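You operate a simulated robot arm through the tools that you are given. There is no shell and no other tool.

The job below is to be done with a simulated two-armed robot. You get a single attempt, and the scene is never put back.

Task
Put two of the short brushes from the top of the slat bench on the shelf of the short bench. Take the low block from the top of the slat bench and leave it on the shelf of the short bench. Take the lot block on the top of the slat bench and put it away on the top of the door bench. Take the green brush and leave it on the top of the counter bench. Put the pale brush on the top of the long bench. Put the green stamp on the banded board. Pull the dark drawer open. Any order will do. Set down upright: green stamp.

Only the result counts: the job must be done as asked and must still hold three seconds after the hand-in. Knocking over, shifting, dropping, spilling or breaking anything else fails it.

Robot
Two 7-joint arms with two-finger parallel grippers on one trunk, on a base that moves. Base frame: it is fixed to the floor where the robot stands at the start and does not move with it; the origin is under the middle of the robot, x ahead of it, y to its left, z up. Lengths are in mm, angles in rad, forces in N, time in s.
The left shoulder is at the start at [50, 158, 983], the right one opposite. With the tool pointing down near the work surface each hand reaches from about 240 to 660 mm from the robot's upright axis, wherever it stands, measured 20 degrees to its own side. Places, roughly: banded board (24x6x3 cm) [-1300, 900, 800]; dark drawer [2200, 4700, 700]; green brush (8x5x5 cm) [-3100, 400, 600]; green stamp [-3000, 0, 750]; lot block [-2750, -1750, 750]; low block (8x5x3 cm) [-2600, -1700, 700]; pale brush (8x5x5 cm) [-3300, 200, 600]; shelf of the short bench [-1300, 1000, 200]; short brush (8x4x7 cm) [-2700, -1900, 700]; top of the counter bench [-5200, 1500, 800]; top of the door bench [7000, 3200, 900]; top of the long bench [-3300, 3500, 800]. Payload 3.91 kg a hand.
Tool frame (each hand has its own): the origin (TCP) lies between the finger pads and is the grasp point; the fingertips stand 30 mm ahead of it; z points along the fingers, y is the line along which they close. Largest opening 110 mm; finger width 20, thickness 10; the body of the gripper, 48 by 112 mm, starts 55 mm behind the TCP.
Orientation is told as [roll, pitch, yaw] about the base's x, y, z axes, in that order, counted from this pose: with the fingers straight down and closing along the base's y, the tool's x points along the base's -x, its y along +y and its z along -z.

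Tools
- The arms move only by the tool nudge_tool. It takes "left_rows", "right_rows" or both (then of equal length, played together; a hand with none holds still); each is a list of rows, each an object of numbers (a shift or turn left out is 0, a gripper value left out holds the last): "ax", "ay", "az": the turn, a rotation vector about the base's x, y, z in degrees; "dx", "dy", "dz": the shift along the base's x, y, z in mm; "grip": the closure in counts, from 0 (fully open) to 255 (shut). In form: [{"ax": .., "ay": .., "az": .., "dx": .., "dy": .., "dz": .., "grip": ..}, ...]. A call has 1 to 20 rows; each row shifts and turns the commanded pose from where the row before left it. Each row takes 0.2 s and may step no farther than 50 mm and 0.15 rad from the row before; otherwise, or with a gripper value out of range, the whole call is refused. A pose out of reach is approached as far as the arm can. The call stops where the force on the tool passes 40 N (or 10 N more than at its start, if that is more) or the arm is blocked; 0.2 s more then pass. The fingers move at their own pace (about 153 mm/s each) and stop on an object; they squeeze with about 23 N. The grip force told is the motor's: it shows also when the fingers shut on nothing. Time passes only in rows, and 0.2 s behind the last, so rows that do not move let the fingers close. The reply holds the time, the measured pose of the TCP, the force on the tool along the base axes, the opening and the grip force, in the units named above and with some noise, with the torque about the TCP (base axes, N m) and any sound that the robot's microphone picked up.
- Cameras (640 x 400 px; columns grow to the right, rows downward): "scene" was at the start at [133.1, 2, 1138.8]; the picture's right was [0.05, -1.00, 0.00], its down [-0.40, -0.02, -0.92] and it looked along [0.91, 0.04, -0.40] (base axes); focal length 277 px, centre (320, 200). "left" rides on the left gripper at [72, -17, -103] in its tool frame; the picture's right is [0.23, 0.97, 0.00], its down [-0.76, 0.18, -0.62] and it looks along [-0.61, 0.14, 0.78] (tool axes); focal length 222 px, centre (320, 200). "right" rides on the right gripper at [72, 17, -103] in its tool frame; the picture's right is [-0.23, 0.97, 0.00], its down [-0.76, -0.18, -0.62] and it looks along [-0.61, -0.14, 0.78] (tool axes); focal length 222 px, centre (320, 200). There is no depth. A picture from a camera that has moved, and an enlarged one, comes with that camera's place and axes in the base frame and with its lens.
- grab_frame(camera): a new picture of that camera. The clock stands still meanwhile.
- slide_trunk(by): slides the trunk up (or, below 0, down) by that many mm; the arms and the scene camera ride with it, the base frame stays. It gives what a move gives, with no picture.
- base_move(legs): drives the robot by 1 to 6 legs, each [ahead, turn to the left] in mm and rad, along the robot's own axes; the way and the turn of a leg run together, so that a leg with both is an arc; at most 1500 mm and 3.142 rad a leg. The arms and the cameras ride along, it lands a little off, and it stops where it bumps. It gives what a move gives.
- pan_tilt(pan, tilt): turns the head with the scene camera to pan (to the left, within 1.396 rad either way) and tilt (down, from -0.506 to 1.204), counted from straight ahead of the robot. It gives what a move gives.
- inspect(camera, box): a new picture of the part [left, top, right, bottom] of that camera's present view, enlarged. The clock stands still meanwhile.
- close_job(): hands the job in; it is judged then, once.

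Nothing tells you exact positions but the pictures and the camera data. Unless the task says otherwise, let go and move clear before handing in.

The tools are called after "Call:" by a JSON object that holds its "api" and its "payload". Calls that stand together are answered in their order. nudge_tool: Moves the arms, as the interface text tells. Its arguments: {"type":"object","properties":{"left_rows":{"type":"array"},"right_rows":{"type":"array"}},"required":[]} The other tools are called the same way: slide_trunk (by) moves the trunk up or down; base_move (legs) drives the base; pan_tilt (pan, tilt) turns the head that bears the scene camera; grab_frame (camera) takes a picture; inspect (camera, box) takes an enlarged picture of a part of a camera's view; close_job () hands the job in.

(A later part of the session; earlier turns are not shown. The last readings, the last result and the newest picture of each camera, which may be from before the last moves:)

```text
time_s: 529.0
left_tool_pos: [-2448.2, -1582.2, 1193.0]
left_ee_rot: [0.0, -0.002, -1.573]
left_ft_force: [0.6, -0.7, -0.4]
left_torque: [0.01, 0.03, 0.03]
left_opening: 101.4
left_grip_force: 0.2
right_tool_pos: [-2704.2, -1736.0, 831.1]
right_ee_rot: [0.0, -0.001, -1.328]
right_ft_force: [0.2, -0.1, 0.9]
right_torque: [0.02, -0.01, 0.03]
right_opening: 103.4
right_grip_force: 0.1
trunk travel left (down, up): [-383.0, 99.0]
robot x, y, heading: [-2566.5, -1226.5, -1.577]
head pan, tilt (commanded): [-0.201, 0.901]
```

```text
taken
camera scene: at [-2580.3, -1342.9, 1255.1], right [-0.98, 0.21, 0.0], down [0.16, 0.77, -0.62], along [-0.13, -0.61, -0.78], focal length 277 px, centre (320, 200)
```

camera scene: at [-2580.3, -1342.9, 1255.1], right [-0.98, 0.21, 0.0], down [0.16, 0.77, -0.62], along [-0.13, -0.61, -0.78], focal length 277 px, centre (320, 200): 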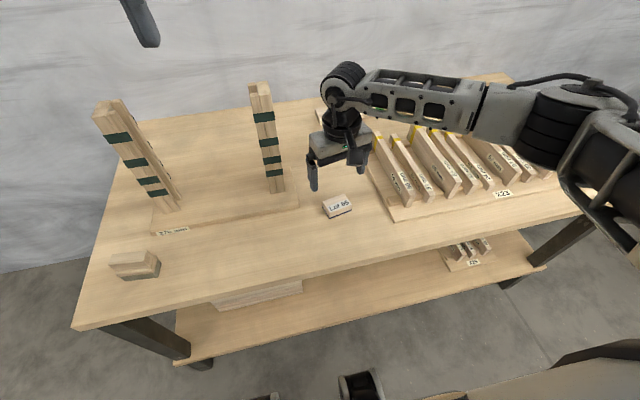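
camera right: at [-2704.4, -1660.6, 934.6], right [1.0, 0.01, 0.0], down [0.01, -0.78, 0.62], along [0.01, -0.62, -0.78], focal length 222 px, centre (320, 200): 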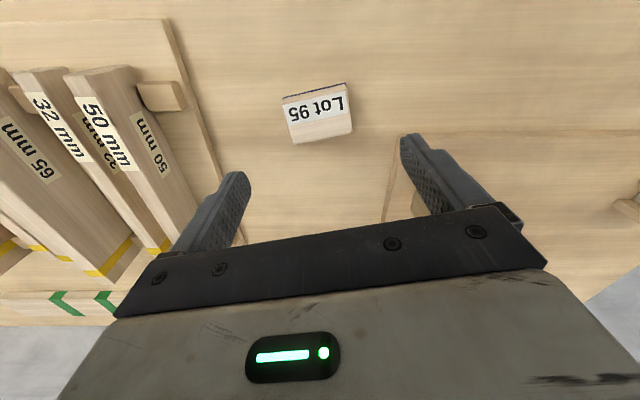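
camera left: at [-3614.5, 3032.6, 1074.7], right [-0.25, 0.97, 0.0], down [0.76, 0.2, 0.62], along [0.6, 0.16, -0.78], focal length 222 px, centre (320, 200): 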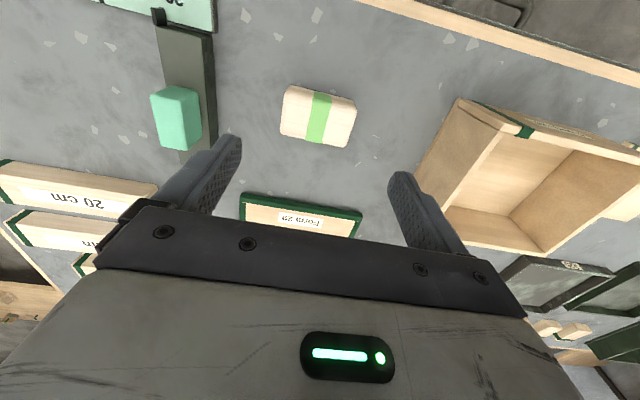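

The block is right below the hand. Descending.

Call:
{"api": "nudge_tool", "payload": {"right_rows": [{"dx": -1, "dy": 1, "dz": -25}, {"dz": -25}, {"dz": -25}, {"dz": -19}, {}]}}

Call:
{"api": "grab_frame", "payload": {"camera": "right"}}

```text
time_s: 530.2
left_tool_pos: [-2448.0, -1580.7, 1193.7]
left_ee_rot: [0.001, -0.002, -1.574]
left_ft_force: [0.3, -0.4, 0.2]
left_torque: [-0.02, 0.02, 0.01]
left_opening: 101.3
left_grip_force: 0.1
right_tool_pos: [-2708.3, -1737.4, 737.0]
right_ee_rot: [0.001, 0.001, -1.328]
right_ft_force: [0.9, -0.3, -1.1]
right_torque: [-0.01, 0.01, 0.0]
right_opening: 103.5
right_grip_force: 0.1
trunk travel left (down, up): [-383.0, 99.0]
robot x, y, heading: [-2566.5, -1225.3, -1.577]
head pan, tilt (commanded): [-0.201, 0.901]
```

```text
taken
camera right: at [-2707.7, -1661.0, 840.4], right [1.0, 0.01, 0.0], down [0.01, -0.78, 0.62], along [0.01, -0.62, -0.78], focal length 222 px, centre (320, 200)
```

right: 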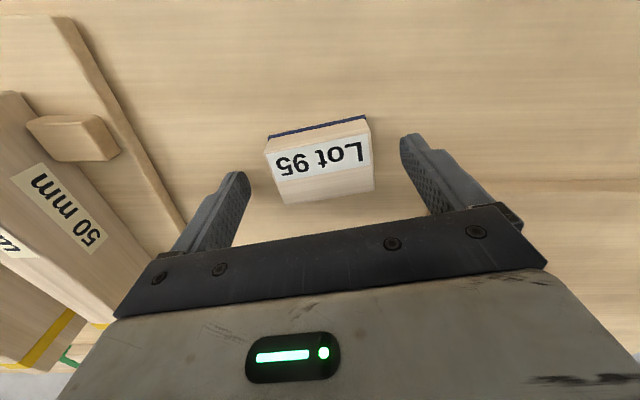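

Between the fingers. Closing and test lifting.

Call:
{"api": "nudge_tool", "payload": {"right_rows": [{"dz": -1.5}, {"grip": 120}, {"grip": 255}, {"grip": 255}, {"grip": 255}, {"dz": 4}, {"dz": 6}, {"dz": 10}, {"dz": 15}, {"dz": 20}]}}

Call:
{"api": "grab_frame", "payload": {"camera": "right"}}

```text
time_s: 532.4
left_tool_pos: [-2448.5, -1581.6, 1192.7]
left_ee_rot: [0.0, 0.0, -1.573]
left_ft_force: [0.0, -0.1, -0.5]
left_torque: [0.02, 0.01, 0.0]
left_opening: 101.3
left_grip_force: 0.1
right_tool_pos: [-2707.7, -1735.2, 790.4]
right_ee_rot: [-0.001, 0.0, -1.329]
right_ft_force: [-0.4, -0.6, -0.3]
right_torque: [0.02, 0.0, 0.0]
right_opening: 58.8
right_grip_force: 22.8
trunk travel left (down, up): [-383.0, 99.0]
robot x, y, heading: [-2564.0, -1222.7, -1.58]
head pan, tilt (commanded): [-0.201, 0.901]
```

```text
taken
camera right: at [-2708.1, -1659.4, 893.7], right [1.0, 0.01, 0.0], down [0.01, -0.78, 0.62], along [0.01, -0.62, -0.78], focal length 222 px, centre (320, 200)
```

right: 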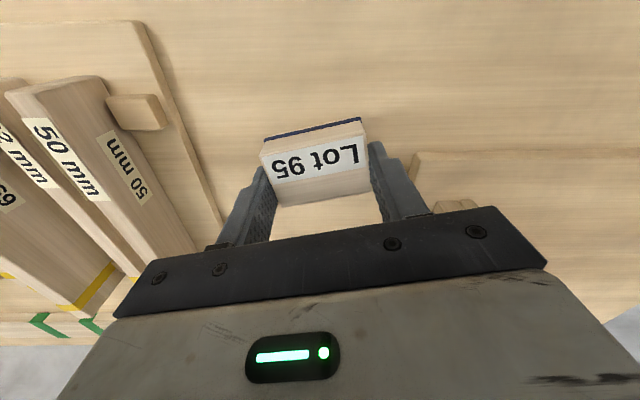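

The lot block is held (59 mm). Lifting well clear and backing off.

Call:
{"api": "nudge_tool", "payload": {"right_rows": [{"dz": 30, "grip": 255}, {"dz": 35}, {"dz": 40}, {"dz": 40}, {"dz": 40}, {"dz": 40, "dy": 10}, {"dz": 30, "dy": 25}, {"dy": 35}, {"dy": 35}]}}

Call:
{"api": "base_move", "payload": {"legs": [[-550, 0]]}}

Call:
{"api": "pan_tilt", "payload": {"pan": 0.0, "tilt": 0.6}}

Call:
{"api": "grab_frame", "payload": {"camera": "scene"}}

```text
time_s: 534.4
left_tool_pos: [-2447.5, -1580.5, 1192.8]
left_ee_rot: [0.0, 0.0, -1.573]
left_ft_force: [0.3, -0.1, -1.3]
left_torque: [0.01, 0.0, -0.02]
left_opening: 101.6
left_grip_force: 0.2
right_tool_pos: [-2706.9, -1632.8, 1048.6]
right_ee_rot: [0.0, -0.002, -1.33]
right_ft_force: [0.0, -0.5, -0.2]
right_torque: [-0.04, 0.0, -0.04]
right_opening: 58.8
right_grip_force: 22.9
trunk travel left (down, up): [-383.0, 99.0]
robot x, y, heading: [-2567.1, -1230.1, -1.577]
head pan, tilt (commanded): [-0.201, 0.901]
```

```text
time_s: 537.5
left_tool_pos: [-2443.0, -1028.5, 1193.0]
left_ee_rot: [0.0, -0.002, -1.576]
left_ft_force: [0.4, 0.0, -0.1]
left_torque: [-0.02, -0.03, 0.0]
left_opening: 101.4
left_grip_force: 0.1
right_tool_pos: [-2700.8, -1082.6, 1046.3]
right_ee_rot: [-0.001, 0.0, -1.333]
right_ft_force: [0.4, -0.4, 0.8]
right_torque: [-0.05, -0.01, -0.02]
right_opening: 59.0
right_grip_force: 23.0
trunk travel left (down, up): [-383.0, 99.0]
robot x, y, heading: [-2556.6, -674.6, -1.581]
head pan, tilt (commanded): [-0.201, 0.901]
```

```text
time_s: 538.4
left_tool_pos: [-2443.5, -1029.7, 1193.0]
left_ee_rot: [-0.001, -0.001, -1.578]
left_ft_force: [-0.6, 0.1, -0.3]
left_torque: [-0.02, -0.02, -0.02]
left_opening: 101.4
left_grip_force: 0.0
right_tool_pos: [-2701.1, -1082.3, 1046.5]
right_ee_rot: [0.001, 0.0, -1.332]
right_ft_force: [-0.1, -0.6, -0.2]
right_torque: [0.02, -0.01, -0.02]
right_opening: 59.0
right_grip_force: 23.0
trunk travel left (down, up): [-383.0, 99.0]
robot x, y, heading: [-2558.0, -676.8, -1.585]
head pan, tilt (commanded): [0.0, 0.6]
```

```text
taken
camera scene: at [-2560.4, -806.2, 1279.8], right [-1.0, 0.01, 0.0], down [0.01, 0.57, -0.82], along [-0.01, -0.82, -0.57], focal length 277 px, centre (320, 200)
```

scene: 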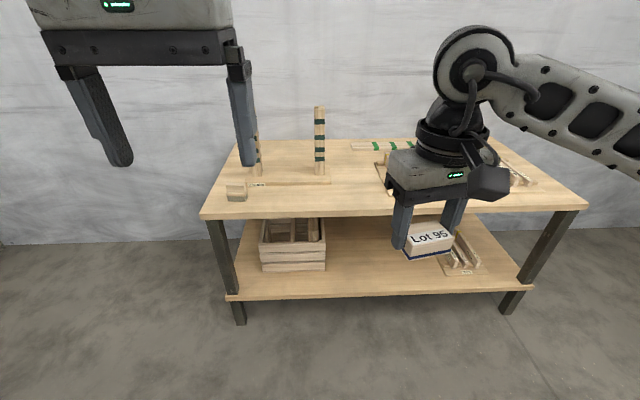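

The lot block is secure. The door bench is far off at (7000, 3200); I'll drive back through the origin area and scout the way.

Call:
{"api": "base_move", "payload": {"legs": [[0, 1.844], [1320, 0], [1320, 0]]}}

Call:
{"api": "pan_tilt", "payload": {"pan": 0.0, "tilt": 0.2}}

Call:
{"api": "grab_frame", "payload": {"camera": "scene"}}

Call:
{"api": "pan_tilt", "payload": {"pan": 0.8, "tilt": 0.2}}

Call:
{"api": "grab_frame", "payload": {"camera": "scene"}}

```text
time_s: 555.7
left_tool_pos: [319.4, 213.5, 1192.8]
left_ee_rot: [-0.001, 0.0, 0.272]
left_ft_force: [-1.2, 0.4, 0.3]
left_torque: [0.01, -0.02, -0.01]
left_opening: 101.3
left_grip_force: 0.0
right_tool_pos: [441.2, -18.3, 1046.9]
right_ee_rot: [0.0, 0.001, 0.516]
right_ft_force: [-0.3, -0.7, -1.4]
right_torque: [-0.03, -0.02, -0.03]
right_opening: 58.9
right_grip_force: 22.9
trunk travel left (down, up): [-383.0, 99.0]
robot x, y, heading: [12.2, 5.3, 0.263]
head pan, tilt (commanded): [0.0, 0.6]
```

```text
time_s: 556.5
left_tool_pos: [319.2, 213.4, 1194.3]
left_ee_rot: [0.0, -0.002, 0.272]
left_ft_force: [0.4, -0.2, 0.7]
left_torque: [0.0, -0.01, 0.03]
left_opening: 101.2
left_grip_force: 0.1
right_tool_pos: [439.8, -20.5, 1047.3]
right_ee_rot: [-0.001, -0.001, 0.516]
right_ft_force: [0.5, 0.2, 0.0]
right_torque: [-0.01, 0.01, -0.02]
right_opening: 59.1
right_grip_force: 23.6
trunk travel left (down, up): [-383.0, 99.0]
robot x, y, heading: [11.2, 8.3, 0.263]
head pan, tilt (commanded): [0.0, 0.201]
```

```text
taken
camera scene: at [139.8, 38.2, 1316.6], right [0.26, -0.96, 0.0], down [-0.19, -0.05, -0.98], along [0.94, 0.26, -0.2], focal length 277 px, centre (320, 200)
```

scene: 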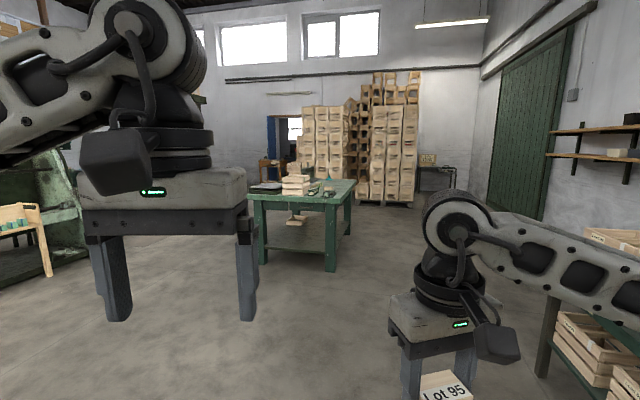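

```text
time_s: 557.7
left_tool_pos: [319.1, 213.2, 1192.5]
left_ee_rot: [0.001, 0.0, 0.272]
left_ft_force: [0.4, 0.7, 0.5]
left_torque: [-0.02, 0.02, 0.01]
left_opening: 101.2
left_grip_force: 0.0
right_tool_pos: [440.2, -20.6, 1047.9]
right_ee_rot: [0.001, 0.001, 0.517]
right_ft_force: [0.9, -0.4, -1.2]
right_torque: [-0.03, -0.01, 0.0]
right_opening: 58.9
right_grip_force: 23.2
trunk travel left (down, up): [-383.0, 99.0]
robot x, y, heading: [8.7, 5.0, 0.269]
head pan, tilt (commanded): [0.799, 0.201]
```

```text
taken
camera scene: at [95.0, 95.1, 1316.7], right [0.88, -0.48, 0.0], down [-0.1, -0.17, -0.98], along [0.47, 0.86, -0.2], focal length 277 px, centre (320, 200)
```

scene: 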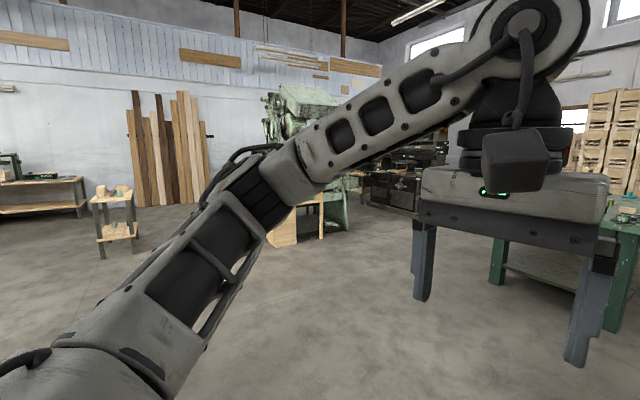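

I see the green table ahead (x≈2800–4000, y≈660–1500) and the doorway beyond at about (7200, 3000). I'll go round the table on its +y side: first to about (1800, 2100).

Call:
{"api": "base_move", "payload": {"legs": [[0, 0.595], [1370, 0], [1370, 0], [0, -0.75]]}}

Call:
{"api": "pan_tilt", "payload": {"pan": 0.0, "tilt": 0.15}}

Call:
{"api": "grab_frame", "payload": {"camera": "scene"}}

Call:
{"api": "inspect", "payload": {"camera": "scene", "box": [200, 100, 440, 250]}}

Call:
{"api": "pan_tilt", "payload": {"pan": 1.0, "tilt": 0.2}}

Call:
{"api": "grab_frame", "payload": {"camera": "scene"}}

```text
time_s: 574.6
left_tool_pos: [2167.8, 2229.5, 1194.3]
left_ee_rot: [0.002, -0.002, 0.106]
left_ft_force: [-0.1, -0.3, -0.1]
left_torque: [0.01, 0.02, 0.03]
left_opening: 101.3
left_grip_force: 0.0
right_tool_pos: [2248.2, 1978.9, 1047.4]
right_ee_rot: [0.0, 0.0, 0.35]
right_ft_force: [0.4, -0.4, -0.8]
right_torque: [0.01, 0.01, 0.05]
right_opening: 59.1
right_grip_force: 23.0
trunk travel left (down, up): [-383.0, 99.0]
robot x, y, heading: [1827.1, 2076.8, 0.103]
head pan, tilt (commanded): [0.799, 0.201]
```

```text
time_s: 575.8
left_tool_pos: [2167.9, 2229.0, 1192.4]
left_ee_rot: [-0.001, -0.001, 0.106]
left_ft_force: [0.0, 0.4, -0.4]
left_torque: [0.03, 0.0, 0.0]
left_opening: 101.5
left_grip_force: 0.0
right_tool_pos: [2248.6, 1979.9, 1047.0]
right_ee_rot: [0.001, 0.0, 0.351]
right_ft_force: [0.1, -0.4, -0.8]
right_torque: [0.03, 0.03, 0.01]
right_opening: 58.7
right_grip_force: 23.4
trunk travel left (down, up): [-383.0, 99.0]
robot x, y, heading: [1826.6, 2073.9, 0.103]
head pan, tilt (commanded): [0.0, 0.15]
```

```text
taken
camera scene: at [1960.8, 2086.3, 1321.4], right [0.1, -0.99, 0.0], down [-0.15, -0.02, -0.99], along [0.98, 0.1, -0.15], focal length 277 px, centre (320, 200)
```

scene: 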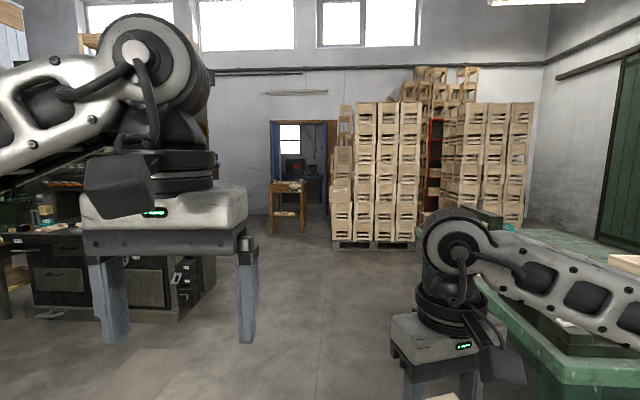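

```text
2.67 times, centred on (320, 175) of scene
camera zoom: at [1960.8, 2086.3, 1321.4], right [0.1, -0.99, 0.0], down [-0.15, -0.02, -0.99], along [0.98, 0.1, -0.15], focal length 740 px, centre (320, 267)
```

zoom: 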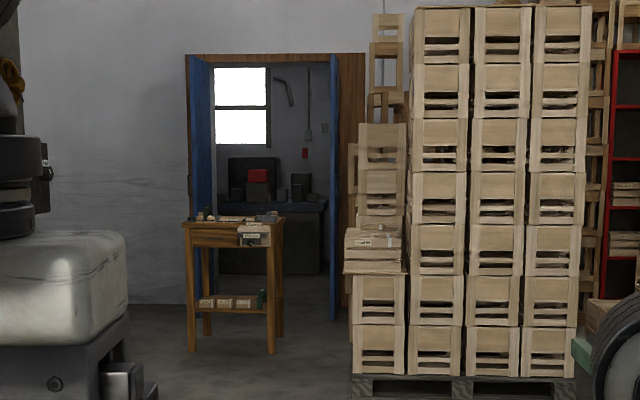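

```text
time_s: 577.0
left_tool_pos: [2168.1, 2230.3, 1192.9]
left_ee_rot: [-0.001, -0.001, 0.108]
left_ft_force: [0.1, -0.5, -1.2]
left_torque: [-0.03, -0.01, -0.02]
left_opening: 101.5
left_grip_force: 0.0
right_tool_pos: [2248.7, 1980.6, 1048.0]
right_ee_rot: [0.001, 0.0, 0.351]
right_ft_force: [0.8, 0.1, -0.6]
right_torque: [-0.01, 0.01, 0.0]
right_opening: 59.0
right_grip_force: 22.9
trunk travel left (down, up): [-383.0, 99.0]
robot x, y, heading: [1828.0, 2074.1, 0.101]
head pan, tilt (commanded): [1.0, 0.201]
```

```text
taken
camera scene: at [1910.8, 2159.9, 1316.7], right [0.89, -0.45, 0.0], down [-0.09, -0.18, -0.98], along [0.44, 0.87, -0.2], focal length 277 px, centre (320, 200)
```

scene: 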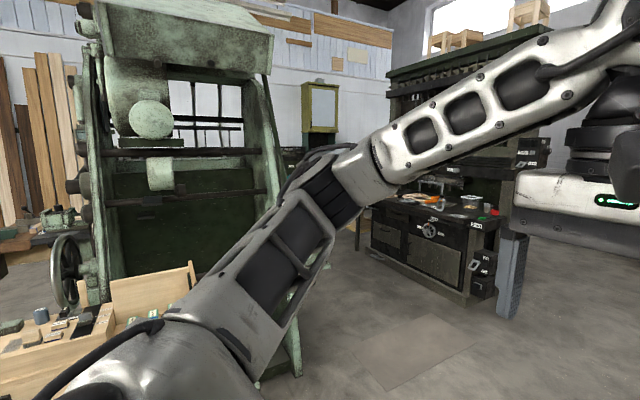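

The door bench is the small wooden stand in front of the doorway, roughly at (6950, 3180). The way between the green table and the cabinets is open; driving on toward it.

Call:
{"api": "base_move", "payload": {"legs": [[0, 0.088], [1270, 0], [1270, 0], [1270, 0]]}}

Call:
{"api": "pan_tilt", "payload": {"pan": 0.0, "tilt": 0.3}}

Call:
{"api": "grab_frame", "payload": {"camera": "scene"}}

Call:
{"api": "pan_tilt", "payload": {"pan": 0.9, "tilt": 0.3}}

Call:
{"api": "grab_frame", "payload": {"camera": "scene"}}

```text
time_s: 595.8
left_tool_pos: [5890.9, 2853.3, 1192.3]
left_ee_rot: [-0.001, -0.001, 0.163]
left_ft_force: [1.4, 0.2, -0.3]
left_torque: [-0.01, -0.01, 0.02]
left_opening: 101.4
left_grip_force: 0.0
right_tool_pos: [5986.2, 2608.6, 1048.0]
right_ee_rot: [0.001, 0.0, 0.407]
right_ft_force: [-0.5, 0.7, -0.5]
right_torque: [-0.01, 0.02, -0.05]
right_opening: 59.1
right_grip_force: 23.1
trunk travel left (down, up): [-383.0, 99.0]
robot x, y, heading: [5561.2, 2678.6, 0.158]
head pan, tilt (commanded): [1.0, 0.201]
```

```text
time_s: 597.1
left_tool_pos: [5892.2, 2853.7, 1194.1]
left_ee_rot: [-0.001, -0.002, 0.162]
left_ft_force: [-0.5, 0.7, -0.2]
left_torque: [0.04, 0.01, 0.0]
left_opening: 101.4
left_grip_force: 0.0
right_tool_pos: [5987.1, 2607.7, 1047.6]
right_ee_rot: [0.001, 0.0, 0.405]
right_ft_force: [-0.6, -0.5, 0.0]
right_torque: [0.01, 0.0, -0.01]
right_opening: 58.7
right_grip_force: 23.4
trunk travel left (down, up): [-383.0, 99.0]
robot x, y, heading: [5560.3, 2683.1, 0.162]
head pan, tilt (commanded): [0.0, 0.3]
```

```text
taken
camera scene: at [5693.2, 2699.1, 1307.4], right [0.16, -0.99, 0.0], down [-0.29, -0.05, -0.96], along [0.94, 0.15, -0.3], focal length 277 px, centre (320, 200)
```

scene: 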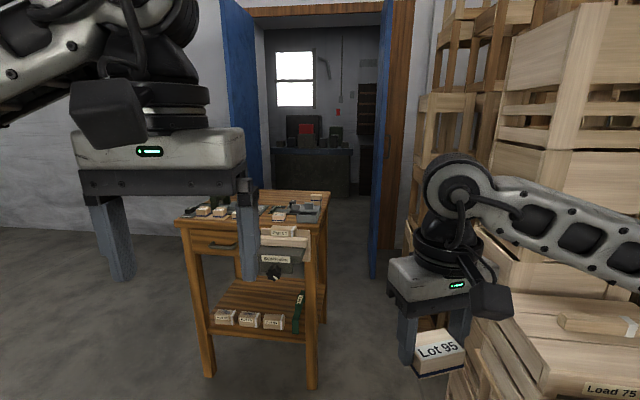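

```text
time_s: 598.3
left_tool_pos: [5890.9, 2854.1, 1193.5]
left_ee_rot: [0.0, -0.003, 0.161]
left_ft_force: [-0.4, 0.6, 0.2]
left_torque: [0.01, -0.02, -0.02]
left_opening: 101.2
left_grip_force: 0.1
right_tool_pos: [5986.0, 2607.7, 1046.9]
right_ee_rot: [-0.002, 0.0, 0.406]
right_ft_force: [-0.6, -0.6, -0.7]
right_torque: [0.0, 0.03, -0.02]
right_opening: 59.1
right_grip_force: 23.0
trunk travel left (down, up): [-383.0, 99.0]
robot x, y, heading: [5560.0, 2680.1, 0.159]
head pan, tilt (commanded): [0.901, 0.3]
```

```text
taken
camera scene: at [5647.0, 2765.7, 1307.4], right [0.87, -0.49, 0.0], down [-0.15, -0.26, -0.96], along [0.47, 0.83, -0.3], focal length 277 px, centre (320, 200)
```

scene: 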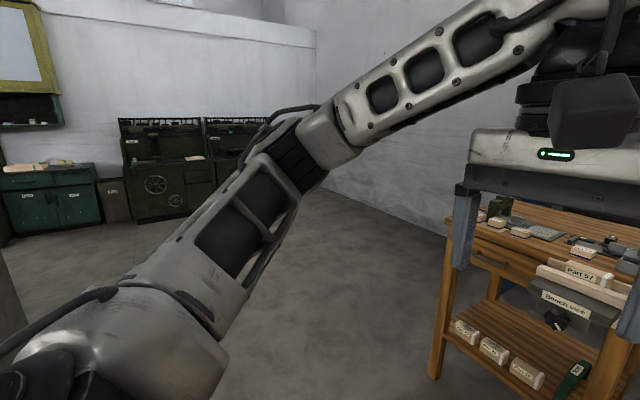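

The door bench stands at x≈6690–7180, y≈2900–3445, with a vice at its right front and crates close on my right. I'll shift left (+y) away from the crates and face the bench.

Call:
{"api": "base_move", "payload": {"legs": [[0, 0.65], [820, 0], [0, -0.81]]}}

Call:
{"api": "pan_tilt", "payload": {"pan": -0.15, "tilt": 0.6}}

Call:
{"api": "grab_frame", "payload": {"camera": "scene"}}

```text
time_s: 606.5
left_tool_pos: [6470.5, 3393.9, 1193.6]
left_ee_rot: [-0.002, -0.002, 0.016]
left_ft_force: [-0.8, -0.7, 0.5]
left_torque: [0.02, -0.04, 0.0]
left_opening: 101.3
left_grip_force: 0.0
right_tool_pos: [6527.8, 3138.8, 1046.9]
right_ee_rot: [0.0, 0.0, 0.259]
right_ft_force: [-0.5, -0.4, -1.4]
right_torque: [-0.03, 0.0, 0.01]
right_opening: 58.9
right_grip_force: 22.9
trunk travel left (down, up): [-383.0, 99.0]
robot x, y, heading: [6118.7, 3268.5, 0.005]
head pan, tilt (commanded): [0.901, 0.3]
```

```text
time_s: 607.8
left_tool_pos: [6470.5, 3394.4, 1194.2]
left_ee_rot: [0.0, -0.003, 0.015]
left_ft_force: [0.2, -0.4, 0.7]
left_torque: [0.01, 0.01, 0.02]
left_opening: 101.5
left_grip_force: 0.2
right_tool_pos: [6527.3, 3137.5, 1046.6]
right_ee_rot: [-0.002, 0.0, 0.26]
right_ft_force: [-0.2, 0.4, -0.9]
right_torque: [0.02, -0.02, 0.03]
right_opening: 59.1
right_grip_force: 23.0
trunk travel left (down, up): [-383.0, 99.0]
robot x, y, heading: [6117.0, 3271.2, 0.011]
head pan, tilt (commanded): [-0.15, 0.6]
```

```text
taken
camera scene: at [6246.6, 3256.7, 1279.9], right [-0.14, -0.99, 0.0], down [-0.56, 0.08, -0.83], along [0.82, -0.11, -0.56], focal length 277 px, centre (320, 200)
```

scene: 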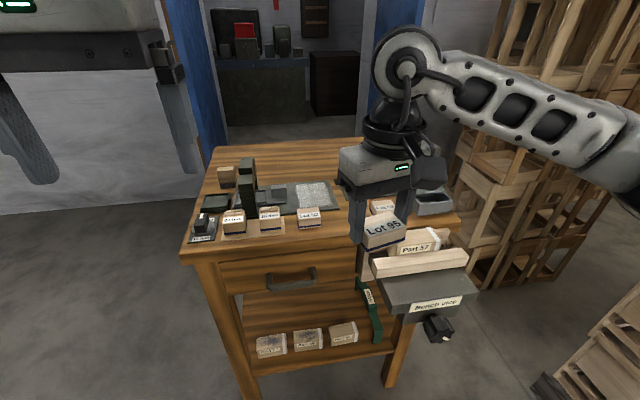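

The bench top has a row of small blocks at the front; I'll zoom in to find a free area.

Call:
{"api": "inspect", "payload": {"camera": "scene", "box": [170, 130, 490, 330]}}

Call:
{"api": "grab_frame", "payload": {"camera": "right"}}

Call:
{"api": "grab_frame", "payload": {"camera": "left"}}

```text
2.00 times, centred on (330, 230) of scene
camera zoom: at [6246.6, 3256.7, 1279.9], right [-0.14, -0.99, 0.0], down [-0.56, 0.08, -0.83], along [0.82, -0.11, -0.56], focal length 555 px, centre (300, 140)
```

zoom: 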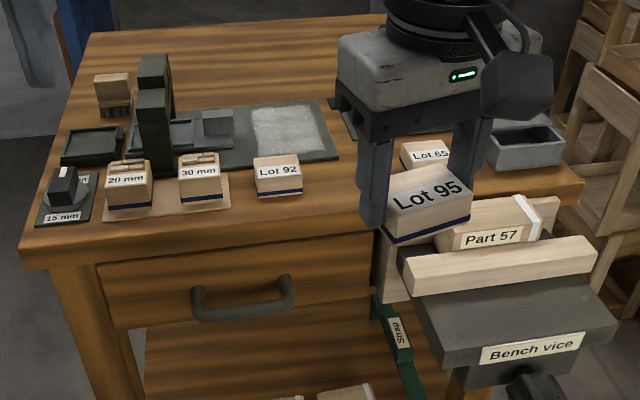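

```text
taken
camera right: at [6454.4, 3136.8, 1150.7], right [-0.03, 1.0, 0.0], down [0.78, 0.02, 0.62], along [0.62, 0.02, -0.78], focal length 222 px, centre (320, 200)
```

right: 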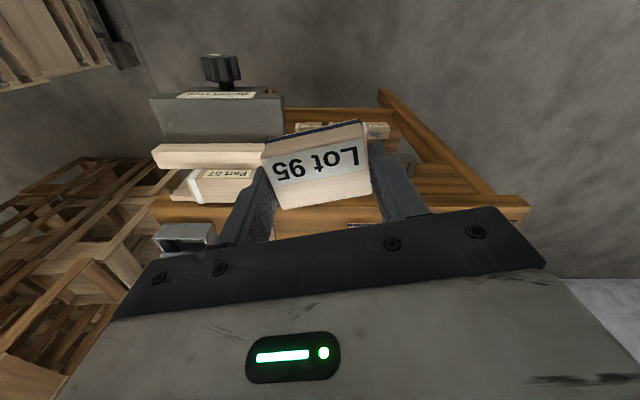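

```text
taken
camera left: at [6396.9, 3376.3, 1296.6], right [-0.24, 0.97, 0.0], down [0.76, 0.19, 0.62], along [0.61, 0.15, -0.78], focal length 222 px, centre (320, 200)
```

left: 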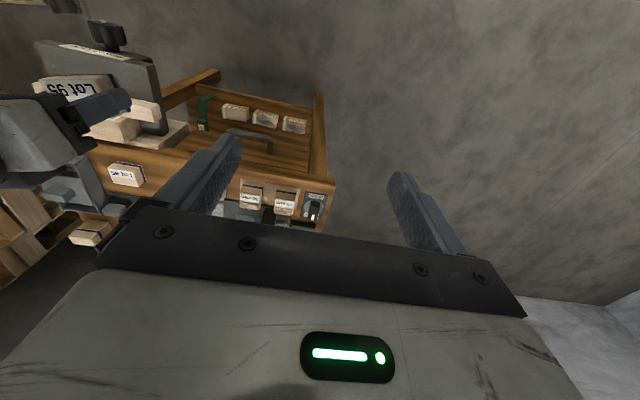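

There's room on the top behind the front row. I'll shift the trunk for parallax to fix the top's height.

Call:
{"api": "slide_trunk", "payload": {"by": 95}}

Call:
{"api": "inspect", "payload": {"camera": "scene", "box": [170, 150, 490, 350]}}

```text
time_s: 609.1
left_tool_pos: [6470.9, 3393.7, 1288.3]
left_ee_rot: [0.001, -0.002, 0.015]
left_ft_force: [0.3, -0.5, -0.1]
left_torque: [0.02, -0.03, 0.0]
left_opening: 101.4
left_grip_force: 0.1
right_tool_pos: [6528.4, 3137.3, 1141.1]
right_ee_rot: [-0.001, 0.002, 0.26]
right_ft_force: [0.9, 0.4, -0.7]
right_torque: [0.02, 0.0, -0.01]
right_opening: 59.0
right_grip_force: 22.9
trunk travel left (down, up): [-478.0, 4.0]
robot x, y, heading: [6114.0, 3267.9, 0.01]
head pan, tilt (commanded): [-0.15, 0.6]
```

```text
2.00 times, centred on (330, 250) of scene
camera zoom: at [6246.8, 3256.6, 1374.8], right [-0.14, -0.99, 0.0], down [-0.56, 0.08, -0.82], along [0.82, -0.11, -0.57], focal length 555 px, centre (300, 100)
```

zoom: 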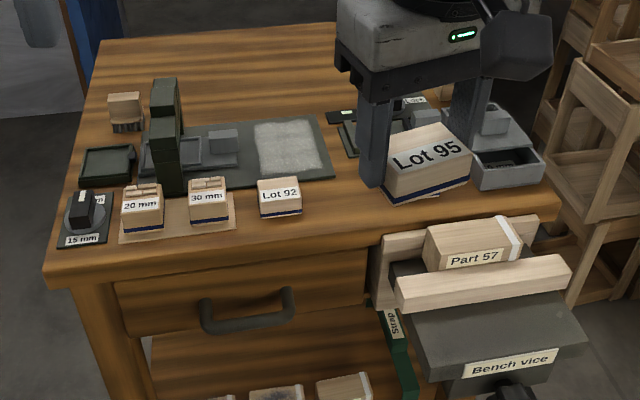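

The top is at z≈880 with its front edge at x≈6656. A gap between "Lot 92" and "Lot 65" around (6735, 3120) looks usable; I'll pull the right hand back to see it properly.

Call:
{"api": "nudge_tool", "payload": {"right_rows": [{"dx": -35, "dz": 20}, {"dx": -35, "dz": 20}, {"dx": -35, "dz": 10}, {"dx": -20, "dy": -20}, {"dy": -30}]}}

Call:
{"api": "inspect", "payload": {"camera": "scene", "box": [210, 150, 490, 330]}}

```text
time_s: 610.3
left_tool_pos: [6470.5, 3392.8, 1287.6]
left_ee_rot: [0.001, -0.001, 0.016]
left_ft_force: [0.1, -0.1, 0.3]
left_torque: [0.04, -0.01, -0.03]
left_opening: 101.6
left_grip_force: 0.0
right_tool_pos: [6404.4, 3085.9, 1192.2]
right_ee_rot: [0.001, 0.001, 0.259]
right_ft_force: [-0.6, 0.2, -0.5]
right_torque: [0.04, -0.02, -0.02]
right_opening: 58.9
right_grip_force: 23.0
trunk travel left (down, up): [-478.0, 4.0]
robot x, y, heading: [6117.4, 3269.0, 0.008]
head pan, tilt (commanded): [-0.15, 0.6]
```

```text
2.22 times, centred on (350, 240) of scene
camera zoom: at [6246.3, 3255.9, 1374.9], right [-0.14, -0.99, 0.0], down [-0.56, 0.08, -0.83], along [0.82, -0.11, -0.56], focal length 616 px, centre (253, 111)
```

zoom: 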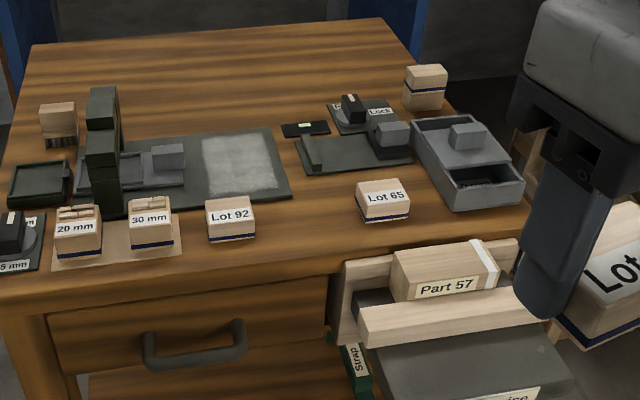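

The gap is clear: I'll set the block at about (6705, 3125), just in front of the line of neighbouring blocks, squared to the bench. Moving there at height first.

Call:
{"api": "nudge_tool", "payload": {"right_rows": [{"dx": 30, "dy": 5, "dz": -8, "az": -7.4}, {"dx": 37, "dy": 5, "dz": -10, "az": -7.4}, {"dx": 39, "dy": 5, "dz": -10}, {"dx": 39, "dy": 5, "dz": -10}, {"dx": 39, "dy": 5, "dz": -10}, {"dx": 39, "dy": 5, "dz": -10}, {"dx": 39, "dy": 5, "dz": -15}, {"dx": 37, "dy": 4, "dz": -15}, {}]}}

Call:
{"api": "grab_frame", "payload": {"camera": "right"}}

Call:
{"api": "grab_frame", "payload": {"camera": "scene"}}

```text
time_s: 612.3
left_tool_pos: [6470.4, 3393.5, 1288.1]
left_ee_rot: [0.0, -0.002, 0.017]
left_ft_force: [-0.4, 0.2, -0.2]
left_torque: [-0.01, -0.03, 0.0]
left_opening: 101.3
left_grip_force: 0.0
right_tool_pos: [6702.3, 3123.9, 1104.4]
right_ee_rot: [-0.002, -0.004, 0.004]
right_ft_force: [0.0, 0.2, -0.6]
right_torque: [-0.02, 0.0, 0.01]
right_opening: 59.1
right_grip_force: 23.1
trunk travel left (down, up): [-478.0, 4.0]
robot x, y, heading: [6116.5, 3267.9, 0.009]
head pan, tilt (commanded): [-0.15, 0.6]
```

```text
taken
camera right: at [6630.0, 3143.2, 1207.8], right [0.22, 0.97, 0.0], down [0.76, -0.17, 0.62], along [0.61, -0.14, -0.78], focal length 222 px, centre (320, 200)
```

right: 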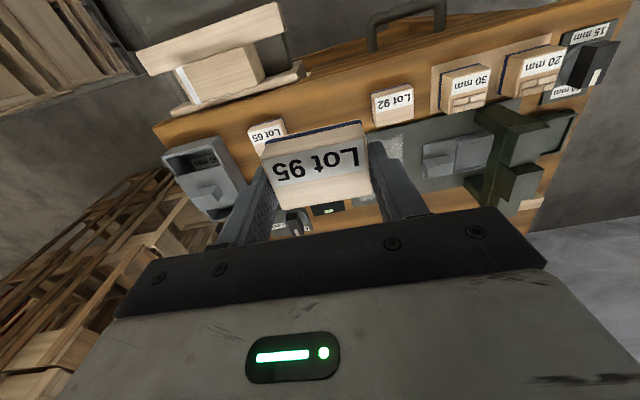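

```text
taken
camera scene: at [6246.3, 3256.2, 1374.9], right [-0.14, -0.99, 0.0], down [-0.56, 0.08, -0.83], along [0.82, -0.11, -0.56], focal length 277 px, centre (320, 200)
```

scene: 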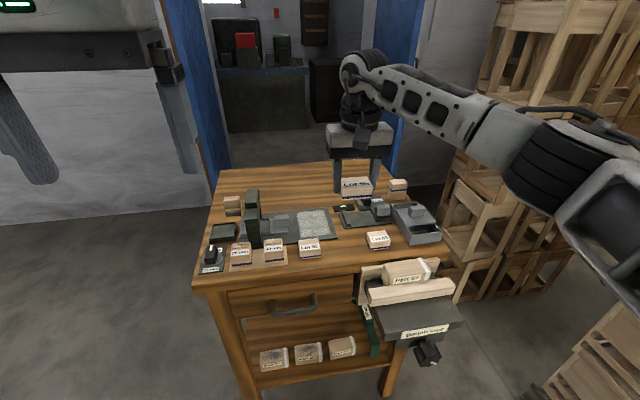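

Over the spot and clear of the crates. Lowering toward the top.

Call:
{"api": "nudge_tool", "payload": {"right_rows": [{"dz": -25}, {"dz": -30}, {"dz": -30}, {"dz": -30}, {"dz": -30}, {}]}}

Call:
{"api": "grab_frame", "payload": {"camera": "right"}}

Call:
{"api": "inspect", "payload": {"camera": "scene", "box": [230, 130, 450, 320]}}

```text
time_s: 613.7
left_tool_pos: [6471.1, 3393.8, 1289.0]
left_ee_rot: [0.0, -0.002, 0.016]
left_ft_force: [-0.6, 0.7, 0.1]
left_torque: [-0.01, 0.01, 0.01]
left_opening: 101.5
left_grip_force: 0.0
right_tool_pos: [6700.7, 3124.3, 958.4]
right_ee_rot: [0.0, -0.002, 0.003]
right_ft_force: [0.5, -0.3, -0.4]
right_torque: [-0.01, -0.01, -0.01]
right_opening: 58.8
right_grip_force: 23.3
trunk travel left (down, up): [-478.0, 4.0]
robot x, y, heading: [6120.7, 3273.2, 0.016]
head pan, tilt (commanded): [-0.15, 0.6]
```

```text
taken
camera right: at [6630.2, 3144.8, 1062.4], right [0.23, 0.97, 0.0], down [0.76, -0.18, 0.62], along [0.61, -0.14, -0.78], focal length 222 px, centre (320, 200)
```

right: 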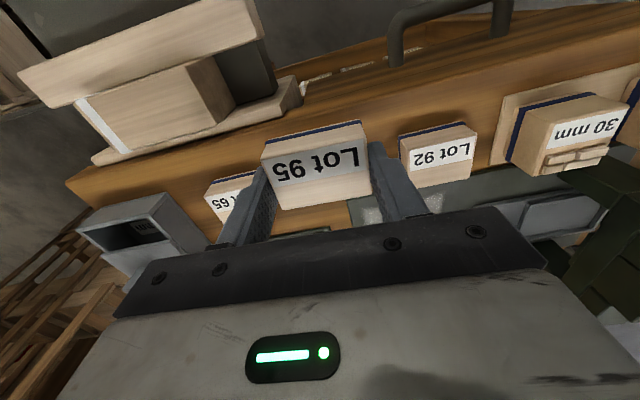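

```text
2.11 times, centred on (340, 225) of scene
camera zoom: at [6246.5, 3256.7, 1374.9], right [-0.14, -0.99, 0.0], down [-0.56, 0.08, -0.83], along [0.82, -0.12, -0.56], focal length 584 px, centre (278, 147)
```

zoom: 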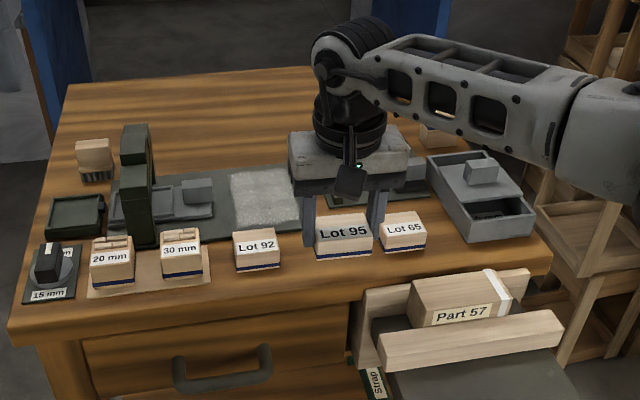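

The block is centred in the gap (neighbours at y≤3064 and y≥3191). Lowering to contact.

Call:
{"api": "nudge_tool", "payload": {"right_rows": [{"dx": 2, "dy": 2, "dz": -15}, {"dz": -10}, {"dz": -6}, {}]}}

Call:
{"api": "nudge_tool", "payload": {"right_rows": [{"dz": -2.5}, {"dz": -2.5}, {}]}}

```text
time_s: 614.7
left_tool_pos: [6470.2, 3394.0, 1287.9]
left_ee_rot: [0.0, -0.002, 0.016]
left_ft_force: [-0.4, -0.2, 0.2]
left_torque: [0.0, 0.0, 0.0]
left_opening: 101.4
left_grip_force: 0.0
right_tool_pos: [6702.3, 3129.1, 927.2]
right_ee_rot: [0.0, 0.0, 0.001]
right_ft_force: [0.2, -0.3, 0.5]
right_torque: [-0.01, 0.04, 0.01]
right_opening: 58.9
right_grip_force: 22.5
trunk travel left (down, up): [-478.0, 4.0]
robot x, y, heading: [6118.7, 3273.0, 0.007]
head pan, tilt (commanded): [-0.15, 0.6]
```

```text
time_s: 615.5
left_tool_pos: [6470.5, 3394.5, 1289.1]
left_ee_rot: [0.002, -0.001, 0.017]
left_ft_force: [0.4, 0.0, 0.6]
left_torque: [-0.01, -0.03, 0.0]
left_opening: 101.7
left_grip_force: 0.0
right_tool_pos: [6703.1, 3128.2, 921.9]
right_ee_rot: [-0.001, 0.0, 0.0]
right_ft_force: [0.4, -0.7, -0.5]
right_torque: [-0.03, -0.03, -0.02]
right_opening: 58.7
right_grip_force: 22.7
trunk travel left (down, up): [-478.0, 4.0]
robot x, y, heading: [6117.5, 3272.5, 0.017]
head pan, tilt (commanded): [-0.15, 0.6]
```

Call:
{"api": "nudge_tool", "payload": {"right_rows": [{"dz": -2}, {"dz": -2}, {}]}}

```text
time_s: 616.3
left_tool_pos: [6469.8, 3394.5, 1287.7]
left_ee_rot: [0.001, -0.001, 0.015]
left_ft_force: [0.0, 0.1, 0.7]
left_torque: [0.0, 0.04, -0.01]
left_opening: 101.5
left_grip_force: 0.0
right_tool_pos: [6702.8, 3128.1, 919.5]
right_ee_rot: [0.0, 0.0, 0.002]
right_ft_force: [-0.2, 0.2, -0.1]
right_torque: [0.01, 0.01, 0.01]
right_opening: 58.8
right_grip_force: 22.9
trunk travel left (down, up): [-478.0, 4.0]
robot x, y, heading: [6113.6, 3269.3, 0.008]
head pan, tilt (commanded): [-0.15, 0.6]
```

Call:
{"api": "nudge_tool", "payload": {"right_rows": [{"dz": -2}, {"dz": -1.5}, {}]}}

```text
time_s: 617.1
left_tool_pos: [6468.5, 3394.3, 1288.4]
left_ee_rot: [0.0, -0.001, 0.015]
left_ft_force: [0.5, 0.0, -0.2]
left_torque: [0.0, -0.02, -0.04]
left_opening: 101.7
left_grip_force: 0.1
right_tool_pos: [6703.7, 3128.6, 915.7]
right_ee_rot: [0.001, 0.0, 0.002]
right_ft_force: [0.3, 1.1, 0.2]
right_torque: [-0.02, -0.01, 0.02]
right_opening: 58.8
right_grip_force: 23.9
trunk travel left (down, up): [-478.0, 4.0]
robot x, y, heading: [6116.3, 3271.1, 0.012]
head pan, tilt (commanded): [-0.15, 0.6]
```

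Call:
{"api": "nudge_tool", "payload": {"right_rows": [{"dz": -2}, {"dz": -1}, {}]}}

Call:
{"api": "inspect", "payload": {"camera": "scene", "box": [290, 190, 410, 270]}}

```text
time_s: 617.9
left_tool_pos: [6467.7, 3394.1, 1289.3]
left_ee_rot: [0.001, -0.003, 0.016]
left_ft_force: [0.5, 0.3, 1.2]
left_torque: [-0.02, 0.0, 0.03]
left_opening: 101.4
left_grip_force: 0.1
right_tool_pos: [6703.6, 3128.2, 915.3]
right_ee_rot: [0.0, -0.003, 0.002]
right_ft_force: [-2.6, -0.4, 15.3]
right_torque: [-0.05, 0.23, 0.0]
right_opening: 58.9
right_grip_force: 22.8
trunk travel left (down, up): [-478.0, 4.0]
robot x, y, heading: [6118.0, 3274.9, 0.007]
head pan, tilt (commanded): [-0.15, 0.6]
```

```text
5.00 times, centred on (350, 230) of scene
camera zoom: at [6244.8, 3256.9, 1375.3], right [-0.14, -0.99, 0.0], down [-0.56, 0.08, -0.83], along [0.82, -0.12, -0.56], focal length 1387 px, centre (170, 50)
```

zoom: 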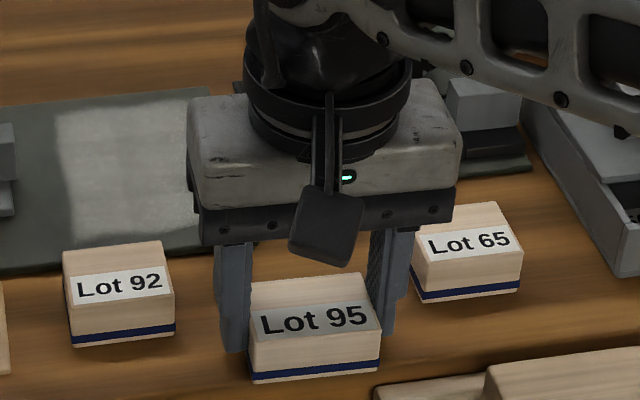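

Contact at 15 N. I'll ease off and open just a little (to about 72 mm) so the fingers stay clear of "Lot 65", then rise.

Call:
{"api": "nudge_tool", "payload": {"right_rows": [{"dz": 1}, {}, {"grip": 105}, {"grip": 90}, {"grip": 88}, {}, {"dz": 6}, {"dz": 10}, {"dz": 15}, {"dz": 25}, {"dz": 30}, {"dz": 30}, {"dz": 30}]}}

Call:
{"api": "grab_frame", "payload": {"camera": "scene"}}

Call:
{"api": "inspect", "payload": {"camera": "scene", "box": [230, 150, 450, 320]}}

```text
time_s: 620.7
left_tool_pos: [6470.9, 3394.9, 1288.5]
left_ee_rot: [0.0, -0.001, 0.013]
left_ft_force: [0.4, 0.1, 0.3]
left_torque: [0.01, 0.0, 0.02]
left_opening: 101.3
left_grip_force: 0.1
right_tool_pos: [6705.0, 3127.4, 1059.9]
right_ee_rot: [0.0, 0.0, 0.001]
right_ft_force: [0.0, 0.2, -0.2]
right_torque: [0.02, 0.0, 0.01]
right_opening: 72.0
right_grip_force: 0.0
trunk travel left (down, up): [-478.0, 4.0]
robot x, y, heading: [6118.4, 3268.2, 0.013]
head pan, tilt (commanded): [-0.15, 0.6]
```

```text
taken
camera scene: at [6246.3, 3256.7, 1374.9], right [-0.14, -0.99, 0.0], down [-0.56, 0.08, -0.83], along [0.82, -0.12, -0.56], focal length 277 px, centre (320, 200)
```

scene: 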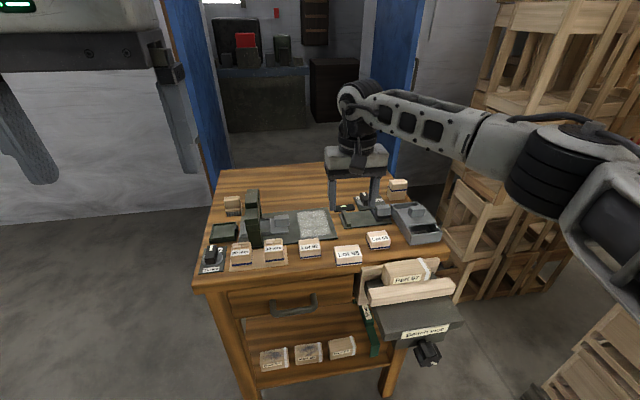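

```text
2.35 times, centred on (340, 235) of scene
camera zoom: at [6246.3, 3256.7, 1374.9], right [-0.14, -0.99, 0.0], down [-0.56, 0.08, -0.83], along [0.82, -0.12, -0.56], focal length 653 px, centre (273, 118)
```

zoom: 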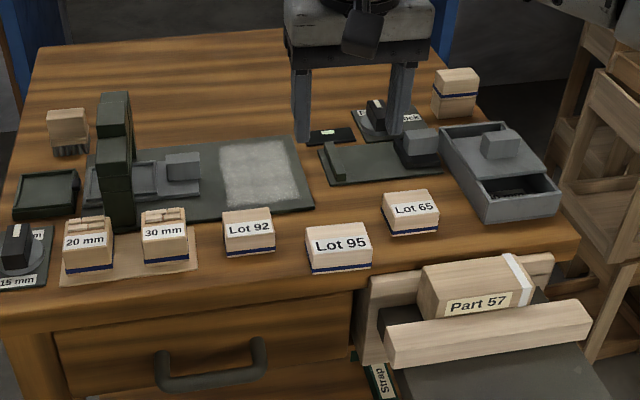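

The lot block sits on the door bench. Last task: the dark drawer near (2200, 4700). I'll retract, back off and drive back west to look for it.

Call:
{"api": "nudge_tool", "payload": {"right_rows": [{"dx": -30, "dz": 30}, {"dx": -40, "dz": 20}, {"dx": -40, "dz": 10}, {"dx": -40}, {"dx": -40}, {"dx": -40}, {"dx": -30}]}}

Call:
{"api": "base_move", "payload": {"legs": [[-350, 0], [0, 1.75], [0, 1.73], [1250, 0], [1100, 0]]}}

Call:
{"api": "pan_tilt", "payload": {"pan": -0.6, "tilt": 0.25}}

Call:
{"api": "grab_frame", "payload": {"camera": "scene"}}

```text
time_s: 622.3
left_tool_pos: [6469.5, 3393.7, 1288.7]
left_ee_rot: [0.0, -0.003, 0.015]
left_ft_force: [0.7, -1.3, -0.3]
left_torque: [0.0, 0.0, 0.0]
left_opening: 101.3
left_grip_force: 0.2
right_tool_pos: [6443.5, 3128.9, 1120.0]
right_ee_rot: [-0.001, -0.001, 0.0]
right_ft_force: [-0.4, 0.3, 0.2]
right_torque: [0.01, 0.0, 0.01]
right_opening: 71.7
right_grip_force: 0.0
trunk travel left (down, up): [-478.0, 4.0]
robot x, y, heading: [6120.3, 3271.5, 0.01]
head pan, tilt (commanded): [-0.15, 0.6]
```

```text
time_s: 637.6
left_tool_pos: [4476.9, 2679.8, 1293.1]
left_ee_rot: [-0.008, -0.02, -2.803]
left_ft_force: [0.2, -0.2, 0.7]
left_torque: [-0.03, -0.03, 0.02]
left_opening: 101.3
left_grip_force: 0.1
right_tool_pos: [4413.6, 2946.1, 1119.7]
right_ee_rot: [-0.009, 0.008, -2.847]
right_ft_force: [0.8, 0.5, 0.4]
right_torque: [0.0, 0.02, 0.05]
right_opening: 72.0
right_grip_force: 0.0
trunk travel left (down, up): [-478.0, 4.0]
robot x, y, heading: [4751.9, 2909.7, -2.825]
head pan, tilt (commanded): [-0.15, 0.6]
stopped in leg 4: the robot was blocked; the commanded pose is now the measured one
```

```text
time_s: 638.5
left_tool_pos: [4478.4, 2681.1, 1294.2]
left_ee_rot: [-0.006, -0.022, -2.804]
left_ft_force: [0.2, 0.2, 0.0]
left_torque: [-0.01, 0.02, -0.03]
left_opening: 101.2
left_grip_force: 0.1
right_tool_pos: [4413.0, 2946.1, 1121.2]
right_ee_rot: [-0.008, 0.004, -2.844]
right_ft_force: [-0.1, -1.4, 0.4]
right_torque: [-0.02, 0.0, 0.01]
right_opening: 71.9
right_grip_force: 0.0
trunk travel left (down, up): [-478.0, 4.0]
robot x, y, heading: [4753.7, 2913.3, -2.823]
head pan, tilt (commanded): [-0.6, 0.25]
```

```text
taken
camera scene: at [4649.0, 2918.4, 1409.3], right [0.27, 0.96, -0.01], down [0.22, -0.07, -0.97], along [-0.94, 0.26, -0.23], focal length 277 px, centre (320, 200)
```

scene: 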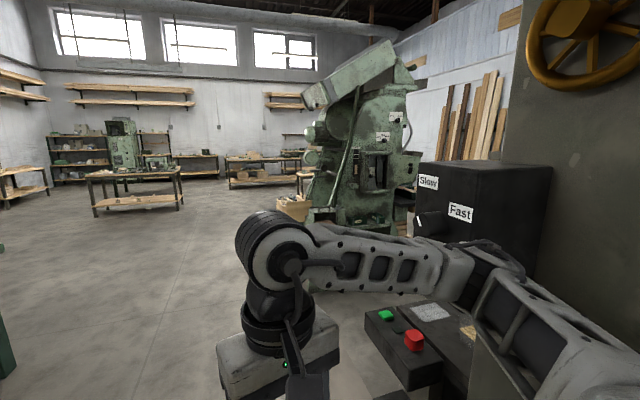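

The robot was blocked: a machine with a control box stands right beside my right arm here. I'll reverse straight back the way I came and look carefully.

Call:
{"api": "base_move", "payload": {"legs": [[-250, 0]]}}

Call:
{"api": "grab_frame", "payload": {"camera": "scene"}}

Call:
{"api": "pan_tilt", "payload": {"pan": -0.3, "tilt": 0.5}}

Call:
{"api": "grab_frame", "payload": {"camera": "scene"}}

```text
time_s: 640.3
left_tool_pos: [4689.9, 2758.7, 1288.9]
left_ee_rot: [0.0, -0.004, -2.803]
left_ft_force: [0.2, -0.4, 0.3]
left_torque: [-0.01, 0.0, -0.02]
left_opening: 101.3
left_grip_force: 0.1
right_tool_pos: [4630.0, 3023.9, 1113.9]
right_ee_rot: [-0.002, 0.022, -2.839]
right_ft_force: [-0.4, 0.6, -0.7]
right_torque: [-0.04, 0.03, -0.03]
right_opening: 72.3
right_grip_force: 0.1
trunk travel left (down, up): [-478.0, 4.0]
robot x, y, heading: [4982.6, 2986.2, -2.818]
head pan, tilt (commanded): [-0.6, 0.25]
```

```text
taken
camera scene: at [4858.7, 2997.1, 1407.2], right [0.27, 0.96, 0.0], down [0.24, -0.07, -0.97], along [-0.93, 0.26, -0.25], focal length 277 px, centre (320, 200)
```

scene: 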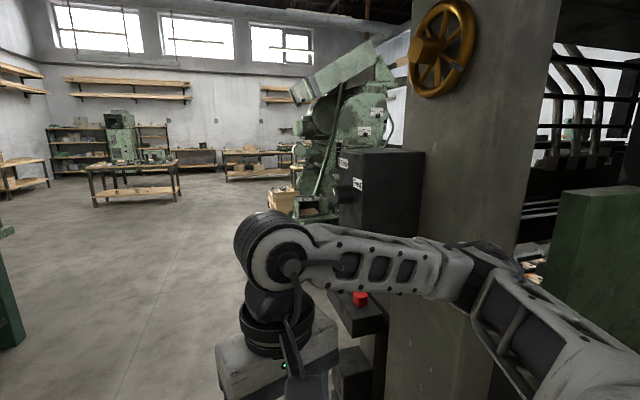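

```text
time_s: 641.1
left_tool_pos: [4689.4, 2758.9, 1288.4]
left_ee_rot: [0.002, -0.002, -2.803]
left_ft_force: [0.0, 0.3, 0.5]
left_torque: [0.02, 0.0, -0.02]
left_opening: 101.6
left_grip_force: 0.0
right_tool_pos: [4628.6, 3025.0, 1113.2]
right_ee_rot: [-0.003, 0.025, -2.838]
right_ft_force: [0.0, 0.1, 0.4]
right_torque: [0.01, 0.0, 0.02]
right_opening: 72.1
right_grip_force: 0.0
trunk travel left (down, up): [-478.0, 4.0]
robot x, y, heading: [4984.2, 2984.8, -2.814]
head pan, tilt (commanded): [-0.3, 0.499]
```

```text
taken
camera scene: at [4856.9, 2969.3, 1384.0], right [-0.02, 1.0, 0.0], down [0.48, 0.01, -0.88], along [-0.88, -0.02, -0.48], focal length 277 px, centre (320, 200)
```

scene: 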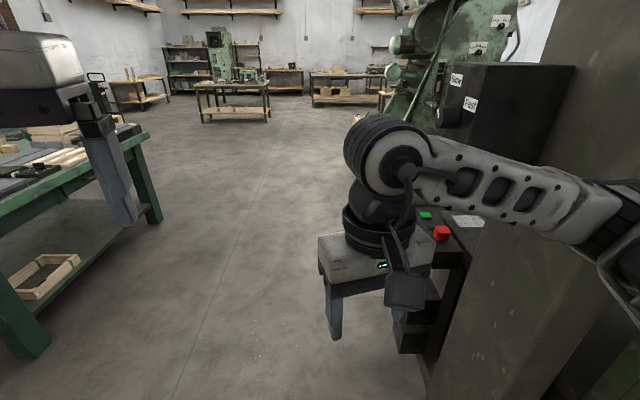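

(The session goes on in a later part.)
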